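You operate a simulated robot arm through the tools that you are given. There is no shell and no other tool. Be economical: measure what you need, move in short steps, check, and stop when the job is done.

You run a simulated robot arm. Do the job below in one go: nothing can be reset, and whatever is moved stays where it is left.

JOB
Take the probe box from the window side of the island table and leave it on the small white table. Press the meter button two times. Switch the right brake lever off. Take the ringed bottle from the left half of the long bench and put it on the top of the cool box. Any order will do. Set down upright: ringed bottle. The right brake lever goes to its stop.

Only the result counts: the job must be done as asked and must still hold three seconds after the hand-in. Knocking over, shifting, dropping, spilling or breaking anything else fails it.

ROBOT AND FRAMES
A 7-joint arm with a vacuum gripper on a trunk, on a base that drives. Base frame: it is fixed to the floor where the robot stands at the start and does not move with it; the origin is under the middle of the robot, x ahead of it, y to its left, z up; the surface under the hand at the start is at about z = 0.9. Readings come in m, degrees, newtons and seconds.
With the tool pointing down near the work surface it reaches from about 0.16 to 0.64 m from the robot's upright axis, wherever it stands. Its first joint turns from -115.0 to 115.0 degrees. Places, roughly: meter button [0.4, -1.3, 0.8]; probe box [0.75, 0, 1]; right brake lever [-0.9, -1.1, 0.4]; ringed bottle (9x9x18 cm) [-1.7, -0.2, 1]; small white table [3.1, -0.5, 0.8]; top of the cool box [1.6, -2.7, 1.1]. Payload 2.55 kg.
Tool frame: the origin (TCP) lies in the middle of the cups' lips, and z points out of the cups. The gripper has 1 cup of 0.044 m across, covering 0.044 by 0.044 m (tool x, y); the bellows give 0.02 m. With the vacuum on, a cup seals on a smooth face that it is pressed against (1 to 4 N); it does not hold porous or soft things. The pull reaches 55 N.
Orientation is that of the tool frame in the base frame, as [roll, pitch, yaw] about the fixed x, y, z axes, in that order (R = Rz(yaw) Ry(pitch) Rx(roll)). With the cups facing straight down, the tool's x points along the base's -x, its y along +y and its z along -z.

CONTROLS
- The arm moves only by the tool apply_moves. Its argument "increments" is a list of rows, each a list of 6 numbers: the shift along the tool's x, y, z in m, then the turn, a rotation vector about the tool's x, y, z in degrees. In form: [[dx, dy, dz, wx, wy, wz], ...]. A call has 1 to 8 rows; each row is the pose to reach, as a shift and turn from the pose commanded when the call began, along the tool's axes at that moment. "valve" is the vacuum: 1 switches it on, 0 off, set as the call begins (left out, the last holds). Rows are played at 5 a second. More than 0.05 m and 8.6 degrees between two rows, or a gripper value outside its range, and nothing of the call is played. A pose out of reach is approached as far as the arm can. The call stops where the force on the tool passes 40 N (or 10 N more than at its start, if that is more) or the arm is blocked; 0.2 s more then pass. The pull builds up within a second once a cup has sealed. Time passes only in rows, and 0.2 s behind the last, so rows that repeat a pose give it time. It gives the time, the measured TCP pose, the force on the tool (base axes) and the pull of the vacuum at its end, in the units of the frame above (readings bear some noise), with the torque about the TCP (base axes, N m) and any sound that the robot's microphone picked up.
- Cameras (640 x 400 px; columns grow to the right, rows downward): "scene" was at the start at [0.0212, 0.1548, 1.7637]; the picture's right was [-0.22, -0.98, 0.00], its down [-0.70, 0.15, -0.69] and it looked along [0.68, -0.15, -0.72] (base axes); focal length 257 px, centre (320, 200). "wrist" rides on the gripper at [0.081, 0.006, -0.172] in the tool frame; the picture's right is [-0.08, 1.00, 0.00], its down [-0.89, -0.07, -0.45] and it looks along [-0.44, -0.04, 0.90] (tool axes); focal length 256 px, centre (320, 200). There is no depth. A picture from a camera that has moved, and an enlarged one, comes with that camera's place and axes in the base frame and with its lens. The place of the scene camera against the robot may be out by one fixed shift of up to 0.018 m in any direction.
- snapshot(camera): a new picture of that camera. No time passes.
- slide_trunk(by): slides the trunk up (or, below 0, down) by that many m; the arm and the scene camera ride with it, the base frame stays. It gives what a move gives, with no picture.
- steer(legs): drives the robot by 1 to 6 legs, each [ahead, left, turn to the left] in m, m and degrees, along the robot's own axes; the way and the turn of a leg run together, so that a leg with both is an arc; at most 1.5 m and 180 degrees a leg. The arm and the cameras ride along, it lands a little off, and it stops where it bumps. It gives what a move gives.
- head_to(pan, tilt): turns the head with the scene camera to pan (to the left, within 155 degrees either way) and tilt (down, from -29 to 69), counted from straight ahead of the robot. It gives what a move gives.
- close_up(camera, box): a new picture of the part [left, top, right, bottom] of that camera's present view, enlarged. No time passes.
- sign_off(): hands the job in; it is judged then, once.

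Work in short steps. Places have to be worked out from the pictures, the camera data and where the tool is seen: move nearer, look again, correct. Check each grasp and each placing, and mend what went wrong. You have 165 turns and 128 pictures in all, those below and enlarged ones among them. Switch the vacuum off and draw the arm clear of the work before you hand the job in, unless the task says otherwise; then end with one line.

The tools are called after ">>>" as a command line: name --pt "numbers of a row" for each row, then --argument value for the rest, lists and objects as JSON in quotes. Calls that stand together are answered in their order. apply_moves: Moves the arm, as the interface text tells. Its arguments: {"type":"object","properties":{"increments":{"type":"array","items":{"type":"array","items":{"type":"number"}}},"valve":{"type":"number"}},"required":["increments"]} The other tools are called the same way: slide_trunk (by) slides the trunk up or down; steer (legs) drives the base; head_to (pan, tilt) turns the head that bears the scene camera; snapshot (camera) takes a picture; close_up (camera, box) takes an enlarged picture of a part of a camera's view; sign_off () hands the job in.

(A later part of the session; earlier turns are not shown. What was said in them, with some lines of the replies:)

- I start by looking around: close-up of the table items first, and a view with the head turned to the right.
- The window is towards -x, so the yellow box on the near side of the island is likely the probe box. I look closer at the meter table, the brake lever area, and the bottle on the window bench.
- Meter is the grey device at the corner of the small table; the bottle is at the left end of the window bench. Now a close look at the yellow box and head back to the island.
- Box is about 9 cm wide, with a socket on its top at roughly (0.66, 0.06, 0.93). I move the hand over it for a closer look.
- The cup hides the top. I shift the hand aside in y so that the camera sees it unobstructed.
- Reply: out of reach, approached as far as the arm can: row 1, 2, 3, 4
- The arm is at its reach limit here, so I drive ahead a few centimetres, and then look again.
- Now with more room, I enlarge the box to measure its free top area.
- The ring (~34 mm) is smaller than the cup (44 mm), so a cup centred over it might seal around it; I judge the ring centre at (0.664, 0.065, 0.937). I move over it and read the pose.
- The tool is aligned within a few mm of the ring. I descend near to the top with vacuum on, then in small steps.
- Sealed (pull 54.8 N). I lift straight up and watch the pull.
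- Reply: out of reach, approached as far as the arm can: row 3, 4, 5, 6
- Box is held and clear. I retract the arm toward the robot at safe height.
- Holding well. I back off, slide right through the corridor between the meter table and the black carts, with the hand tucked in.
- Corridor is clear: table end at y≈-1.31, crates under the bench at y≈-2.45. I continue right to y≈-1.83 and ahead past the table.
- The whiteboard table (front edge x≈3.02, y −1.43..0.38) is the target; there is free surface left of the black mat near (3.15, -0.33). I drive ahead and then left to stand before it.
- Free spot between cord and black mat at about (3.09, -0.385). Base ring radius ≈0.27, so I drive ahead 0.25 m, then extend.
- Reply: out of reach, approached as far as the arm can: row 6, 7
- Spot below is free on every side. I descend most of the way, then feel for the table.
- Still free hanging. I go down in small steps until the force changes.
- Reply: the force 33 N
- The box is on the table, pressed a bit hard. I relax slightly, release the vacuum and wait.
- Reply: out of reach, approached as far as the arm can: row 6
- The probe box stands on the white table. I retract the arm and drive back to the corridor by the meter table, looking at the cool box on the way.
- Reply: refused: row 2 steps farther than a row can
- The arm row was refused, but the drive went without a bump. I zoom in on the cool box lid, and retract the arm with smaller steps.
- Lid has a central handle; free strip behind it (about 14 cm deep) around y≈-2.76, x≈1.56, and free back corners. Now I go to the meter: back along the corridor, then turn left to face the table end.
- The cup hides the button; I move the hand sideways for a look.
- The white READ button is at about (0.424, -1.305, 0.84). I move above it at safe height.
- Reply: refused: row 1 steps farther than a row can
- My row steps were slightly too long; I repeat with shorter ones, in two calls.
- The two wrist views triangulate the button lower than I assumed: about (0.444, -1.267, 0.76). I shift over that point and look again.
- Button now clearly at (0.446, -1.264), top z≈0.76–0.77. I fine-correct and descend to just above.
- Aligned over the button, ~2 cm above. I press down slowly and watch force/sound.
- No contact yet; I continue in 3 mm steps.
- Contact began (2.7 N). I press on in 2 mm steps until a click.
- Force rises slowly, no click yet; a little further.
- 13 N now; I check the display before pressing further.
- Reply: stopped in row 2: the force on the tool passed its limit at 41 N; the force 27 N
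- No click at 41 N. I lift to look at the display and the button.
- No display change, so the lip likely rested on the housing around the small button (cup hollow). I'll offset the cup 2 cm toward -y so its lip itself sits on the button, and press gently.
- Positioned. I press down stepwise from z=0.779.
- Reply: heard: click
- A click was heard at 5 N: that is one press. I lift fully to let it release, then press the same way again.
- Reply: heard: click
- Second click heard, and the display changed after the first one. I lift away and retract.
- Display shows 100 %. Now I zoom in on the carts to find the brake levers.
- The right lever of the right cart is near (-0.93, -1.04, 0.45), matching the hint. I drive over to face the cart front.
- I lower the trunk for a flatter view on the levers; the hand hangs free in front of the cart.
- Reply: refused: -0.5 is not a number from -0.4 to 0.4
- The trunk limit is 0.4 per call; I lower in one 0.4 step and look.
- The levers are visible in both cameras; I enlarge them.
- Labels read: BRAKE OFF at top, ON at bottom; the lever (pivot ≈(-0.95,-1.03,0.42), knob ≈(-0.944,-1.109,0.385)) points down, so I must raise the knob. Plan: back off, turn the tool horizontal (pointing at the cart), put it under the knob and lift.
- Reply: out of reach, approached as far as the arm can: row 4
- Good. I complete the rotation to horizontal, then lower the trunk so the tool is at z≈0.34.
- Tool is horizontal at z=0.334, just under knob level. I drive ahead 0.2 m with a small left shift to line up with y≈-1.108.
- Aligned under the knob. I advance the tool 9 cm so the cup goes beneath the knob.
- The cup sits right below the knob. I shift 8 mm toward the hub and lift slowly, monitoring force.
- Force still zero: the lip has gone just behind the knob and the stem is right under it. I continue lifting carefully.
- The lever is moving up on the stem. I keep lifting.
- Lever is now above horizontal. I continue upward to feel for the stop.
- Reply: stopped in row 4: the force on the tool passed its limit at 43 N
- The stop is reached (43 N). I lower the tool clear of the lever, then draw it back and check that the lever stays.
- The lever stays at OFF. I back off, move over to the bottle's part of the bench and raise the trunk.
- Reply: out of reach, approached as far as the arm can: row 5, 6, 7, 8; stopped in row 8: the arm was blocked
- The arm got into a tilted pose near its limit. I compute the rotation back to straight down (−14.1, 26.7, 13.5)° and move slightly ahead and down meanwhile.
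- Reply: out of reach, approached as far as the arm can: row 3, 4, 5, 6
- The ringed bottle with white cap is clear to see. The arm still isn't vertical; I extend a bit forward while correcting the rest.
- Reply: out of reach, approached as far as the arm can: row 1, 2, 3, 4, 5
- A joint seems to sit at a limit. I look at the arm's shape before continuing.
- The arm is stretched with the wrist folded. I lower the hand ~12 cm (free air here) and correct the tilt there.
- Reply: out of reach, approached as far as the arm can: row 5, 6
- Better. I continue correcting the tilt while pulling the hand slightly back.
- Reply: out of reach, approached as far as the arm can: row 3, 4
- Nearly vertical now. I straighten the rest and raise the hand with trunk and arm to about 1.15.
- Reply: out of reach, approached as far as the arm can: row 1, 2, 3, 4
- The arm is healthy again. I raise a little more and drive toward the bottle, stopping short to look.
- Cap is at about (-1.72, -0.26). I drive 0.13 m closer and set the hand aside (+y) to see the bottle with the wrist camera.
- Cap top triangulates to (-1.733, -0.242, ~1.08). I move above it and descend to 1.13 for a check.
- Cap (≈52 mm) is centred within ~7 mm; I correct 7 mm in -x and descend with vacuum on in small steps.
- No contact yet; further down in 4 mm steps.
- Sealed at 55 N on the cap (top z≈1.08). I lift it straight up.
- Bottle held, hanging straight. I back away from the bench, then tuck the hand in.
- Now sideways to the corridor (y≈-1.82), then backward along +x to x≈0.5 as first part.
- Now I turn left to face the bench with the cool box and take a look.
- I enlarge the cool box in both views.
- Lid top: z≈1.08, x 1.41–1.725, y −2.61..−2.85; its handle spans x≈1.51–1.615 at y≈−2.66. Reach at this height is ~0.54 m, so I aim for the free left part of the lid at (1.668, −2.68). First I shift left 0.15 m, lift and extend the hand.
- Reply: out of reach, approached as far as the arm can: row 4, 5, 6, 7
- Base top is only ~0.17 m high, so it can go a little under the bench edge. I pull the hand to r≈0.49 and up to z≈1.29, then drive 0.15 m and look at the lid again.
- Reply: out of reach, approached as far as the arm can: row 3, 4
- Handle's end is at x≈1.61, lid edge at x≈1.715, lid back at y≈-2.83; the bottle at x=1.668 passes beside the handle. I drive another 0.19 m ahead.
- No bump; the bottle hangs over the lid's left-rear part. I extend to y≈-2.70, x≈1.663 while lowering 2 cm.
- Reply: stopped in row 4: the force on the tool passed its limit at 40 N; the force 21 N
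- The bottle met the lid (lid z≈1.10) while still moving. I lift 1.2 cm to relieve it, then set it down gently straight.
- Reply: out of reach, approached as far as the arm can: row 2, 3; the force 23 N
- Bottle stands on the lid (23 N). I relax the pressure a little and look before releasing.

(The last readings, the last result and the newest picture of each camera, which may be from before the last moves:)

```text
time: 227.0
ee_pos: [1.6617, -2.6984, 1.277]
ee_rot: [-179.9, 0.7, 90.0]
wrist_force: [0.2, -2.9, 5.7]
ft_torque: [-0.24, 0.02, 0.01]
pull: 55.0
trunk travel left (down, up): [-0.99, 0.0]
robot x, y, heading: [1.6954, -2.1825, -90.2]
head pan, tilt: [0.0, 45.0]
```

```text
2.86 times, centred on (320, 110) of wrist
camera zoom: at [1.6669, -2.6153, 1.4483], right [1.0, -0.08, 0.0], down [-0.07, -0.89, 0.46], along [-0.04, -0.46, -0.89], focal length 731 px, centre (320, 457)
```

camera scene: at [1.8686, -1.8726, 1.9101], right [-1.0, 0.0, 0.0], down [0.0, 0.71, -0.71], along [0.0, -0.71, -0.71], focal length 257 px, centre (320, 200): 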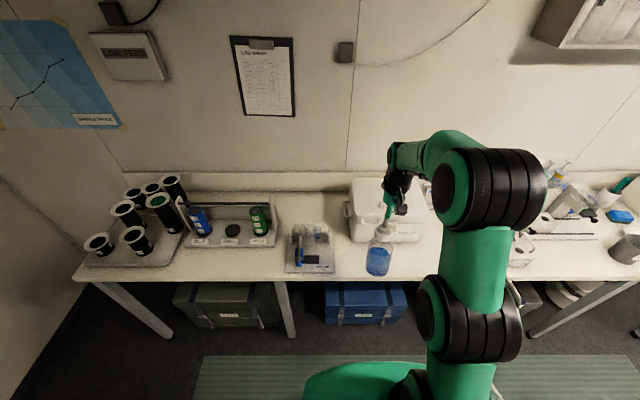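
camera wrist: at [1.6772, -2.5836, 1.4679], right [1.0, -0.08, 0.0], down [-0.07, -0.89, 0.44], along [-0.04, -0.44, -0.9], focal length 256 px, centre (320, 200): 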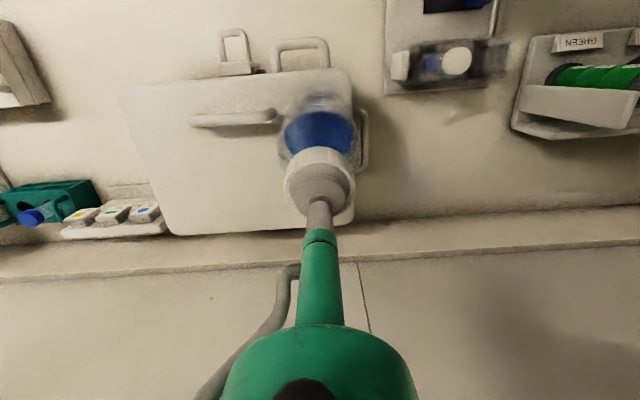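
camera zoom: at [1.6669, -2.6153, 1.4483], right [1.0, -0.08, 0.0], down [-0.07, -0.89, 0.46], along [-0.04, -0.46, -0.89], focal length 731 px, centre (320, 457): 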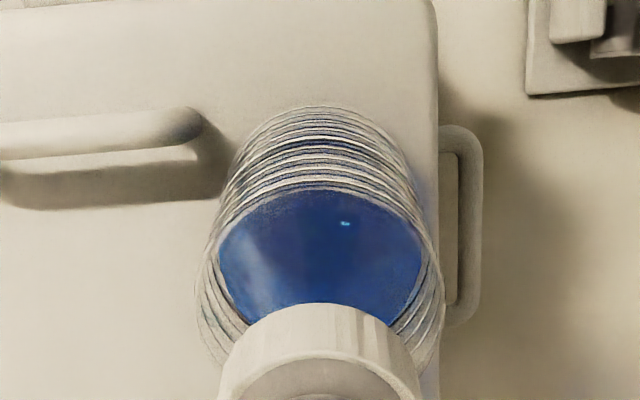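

The base stands wholly on the lid, next to the handle. I release the vacuum and wait, then rise.

>>> apply_moves --pt "0 0 0 0 0 0" --pt "0 0 0 0 0 0" --pt "0 0 0 0 0 0" --pt "0 0 0 0 0 0" --pt "0 0 0 0 0 0" --valve 0

>>> apply_moves --pt "0 0 -0.003 0 0 0" --pt "0 0 -0.006 0 0 0"

```text
time: 228.2
ee_pos: [1.661, -2.6989, 1.2779]
ee_rot: [-180.0, 0.7, 90.0]
wrist_force: [0.3, 0.9, 0.1]
ft_torque: [0.0, 0.02, 0.03]
pull: 0.0
trunk travel left (down, up): [-0.99, 0.0]
robot x, y, heading: [1.6929, -2.1822, -90.3]
head pan, tilt: [0.0, 45.0]
```

```text
time: 228.8
ee_pos: [1.6593, -2.6989, 1.284]
ee_rot: [-179.8, 0.8, 90.0]
wrist_force: [0.2, 0.7, 0.6]
ft_torque: [0.02, 0.0, 0.02]
pull: 0.1
trunk travel left (down, up): [-0.99, 0.0]
robot x, y, heading: [1.6912, -2.1843, -90.3]
head pan, tilt: [0.0, 45.0]
```

Released (force ~0, pull 0). I try going straight up more, in tiny steps, watching the drift.

>>> apply_moves --pt "0 0 -0.004 0 0 0" --pt "0 0 -0.008 0 0 0" --pt "0 0 -0.008 0 0 0"

>>> close_up --camera "scene" --box '[350, 190, 430, 290]'

```text
time: 229.6
ee_pos: [1.6602, -2.6944, 1.2857]
ee_rot: [-179.9, 0.7, 90.0]
wrist_force: [0.4, 0.8, -0.8]
ft_torque: [-0.01, 0.0, -0.01]
pull: 0.0
out of reach, approached as far as the arm can: row 1, 2, 3
trunk travel left (down, up): [-0.99, 0.0]
robot x, y, heading: [1.6929, -2.1806, -90.3]
head pan, tilt: [0.0, 45.0]
```

```text
4.00 times, centred on (390, 240) of scene
camera zoom: at [1.8723, -2.2088, 1.9102], right [-1.0, 0.0, 0.0], down [0.0, 0.71, -0.71], along [0.0, -0.71, -0.71], focal length 1027 px, centre (40, 40)
```

zoom: 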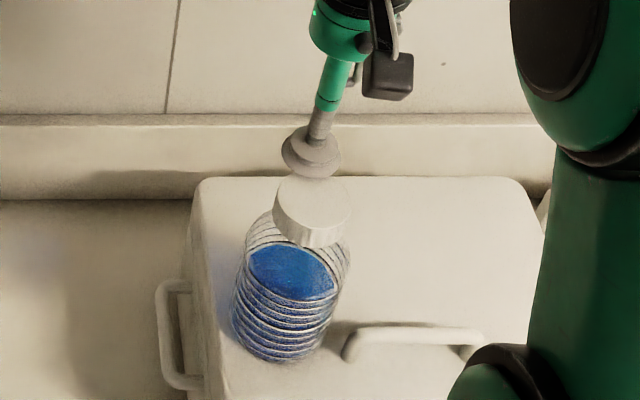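

The cup is well clear of the cap. I back the robot straight off, then inspect the bottle.

>>> steer --legs '[[-0.3, 0, 0]]'

>>> close_up --camera "scene" --box '[320, 140, 450, 240]'

>>> snapshot --camera "wrist"

```text
time: 231.6
ee_pos: [1.6625, -2.3964, 1.286]
ee_rot: [180.0, 0.6, 90.2]
wrist_force: [-0.1, 0.3, -0.5]
ft_torque: [0.0, -0.03, 0.0]
pull: 0.0
trunk travel left (down, up): [-0.99, 0.0]
robot x, y, heading: [1.6995, -1.8839, -89.9]
head pan, tilt: [0.0, 45.0]
```

```text
4.00 times, centred on (385, 190) of scene
camera zoom: at [1.8732, -1.9095, 1.9102], right [-1.0, 0.0, 0.0], down [0.0, 0.71, -0.71], along [0.0, -0.71, -0.71], focal length 1027 px, centre (60, 240)
```

zoom: 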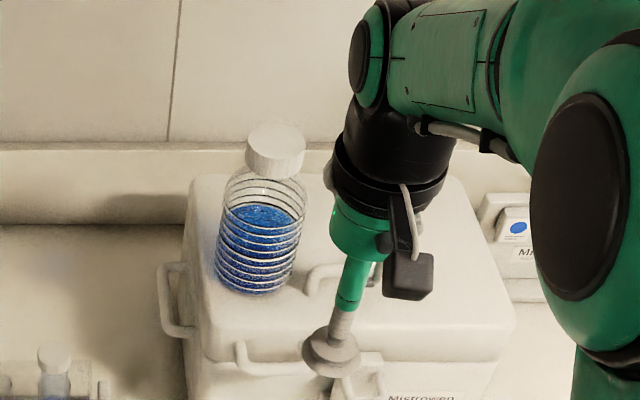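

```text
23 pictures are left
camera wrist: at [1.6695, -2.3132, 1.4562], right [1.0, -0.08, 0.0], down [-0.07, -0.89, 0.46], along [-0.04, -0.46, -0.89], focal length 256 px, centre (320, 200)
```

wrist: 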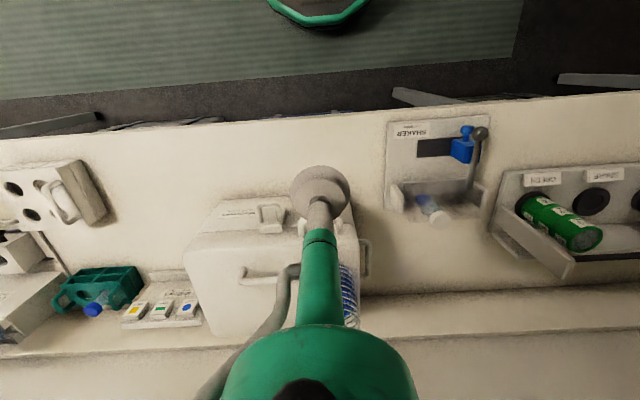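

The bottle stands upright on the lid beside the handle. I draw the hand in and check once more.

>>> apply_moves --pt "0.04 0 0 0 0 0" --pt "0.08 0 0 0 0 0" --pt "0.11 0 0 0 0 0" --pt "0.11 0 0 0 0 0" --pt "0.11 0 0 0 0 0" --valve 0

>>> close_up --camera "scene" --box '[320, 140, 450, 240]'

>>> head_to --pan -80 --tilt 30

>>> snapshot --camera "scene"

>>> head_to --pan 125 --tilt 25

>>> snapshot --camera "scene"

```text
time: 232.8
ee_pos: [1.6632, -2.2856, 1.2841]
ee_rot: [-180.0, 0.7, 90.2]
wrist_force: [-0.3, 0.4, -0.5]
ft_torque: [-0.01, 0.02, 0.01]
pull: 0.0
trunk travel left (down, up): [-0.99, 0.0]
robot x, y, heading: [1.6966, -1.8805, -90.1]
head pan, tilt: [0.0, 45.0]
```

```text
4.00 times, centred on (385, 190) of scene
camera zoom: at [1.8733, -1.9086, 1.9102], right [-1.0, 0.0, 0.0], down [0.0, 0.71, -0.71], along [0.0, -0.71, -0.71], focal length 1027 px, centre (60, 240)
```

zoom: 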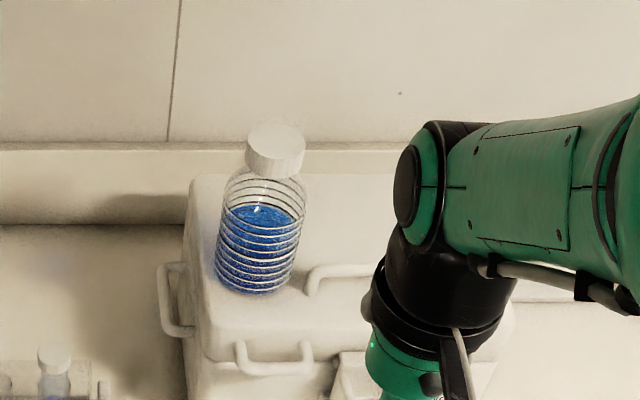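

```text
time: 234.3
ee_pos: [1.6623, -2.2838, 1.2849]
ee_rot: [-179.9, 0.7, 90.1]
wrist_force: [0.2, 0.2, 1.1]
ft_torque: [0.02, -0.02, 0.01]
pull: 0.0
trunk travel left (down, up): [-0.99, 0.0]
robot x, y, heading: [1.6918, -1.8813, -90.1]
head pan, tilt: [-80.0, 30.0]
```

```text
21 pictures are left
camera scene: at [1.7843, -1.8433, 1.9328], right [-0.17, 0.98, 0.0], down [0.49, 0.09, -0.87], along [-0.85, -0.15, -0.5], focal length 257 px, centre (320, 200)
```

scene: 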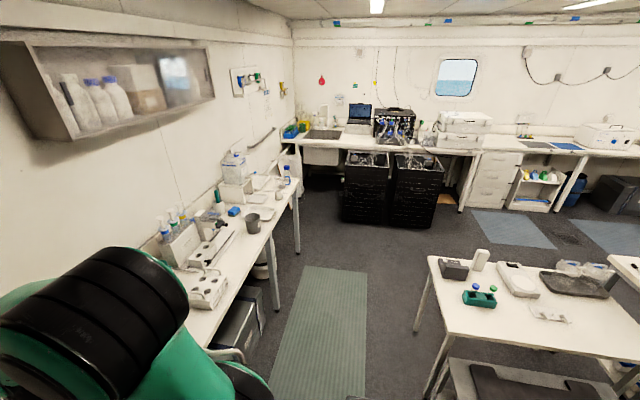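

```text
time: 237.3
ee_pos: [1.6619, -2.2844, 1.2842]
ee_rot: [-180.0, 0.7, 90.1]
wrist_force: [-0.6, -0.7, 0.4]
ft_torque: [-0.07, -0.02, 0.01]
pull: 0.1
trunk travel left (down, up): [-0.99, 0.0]
robot x, y, heading: [1.6926, -1.8804, -90.1]
head pan, tilt: [125.0, 25.0]
```

```text
20 pictures are left
camera scene: at [1.949, -1.7749, 1.9407], right [0.57, -0.82, 0.0], down [-0.35, -0.24, -0.91], along [0.74, 0.52, -0.42], focal length 257 px, centre (320, 200)
```

scene: 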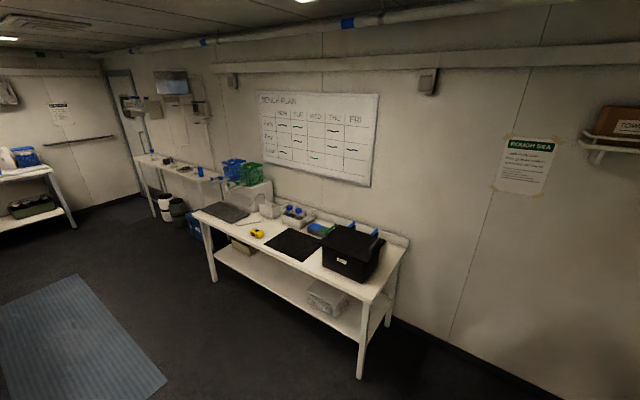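

Everything is in place: the yellow box is on the white table, the meter has had two clicks, the lever is at OFF and the bottle is upright on the cool box. The vacuum is off and the arm is clear, so I hand in.

>>> sign_off

```text
The job is handed in.
```

The job is handed in with all four parts done: the probe box is on the small white table, the meter button was pressed twice (two clicks heard), the right brake lever is at its OFF stop, and the ringed bottle stands upright on the cool box.
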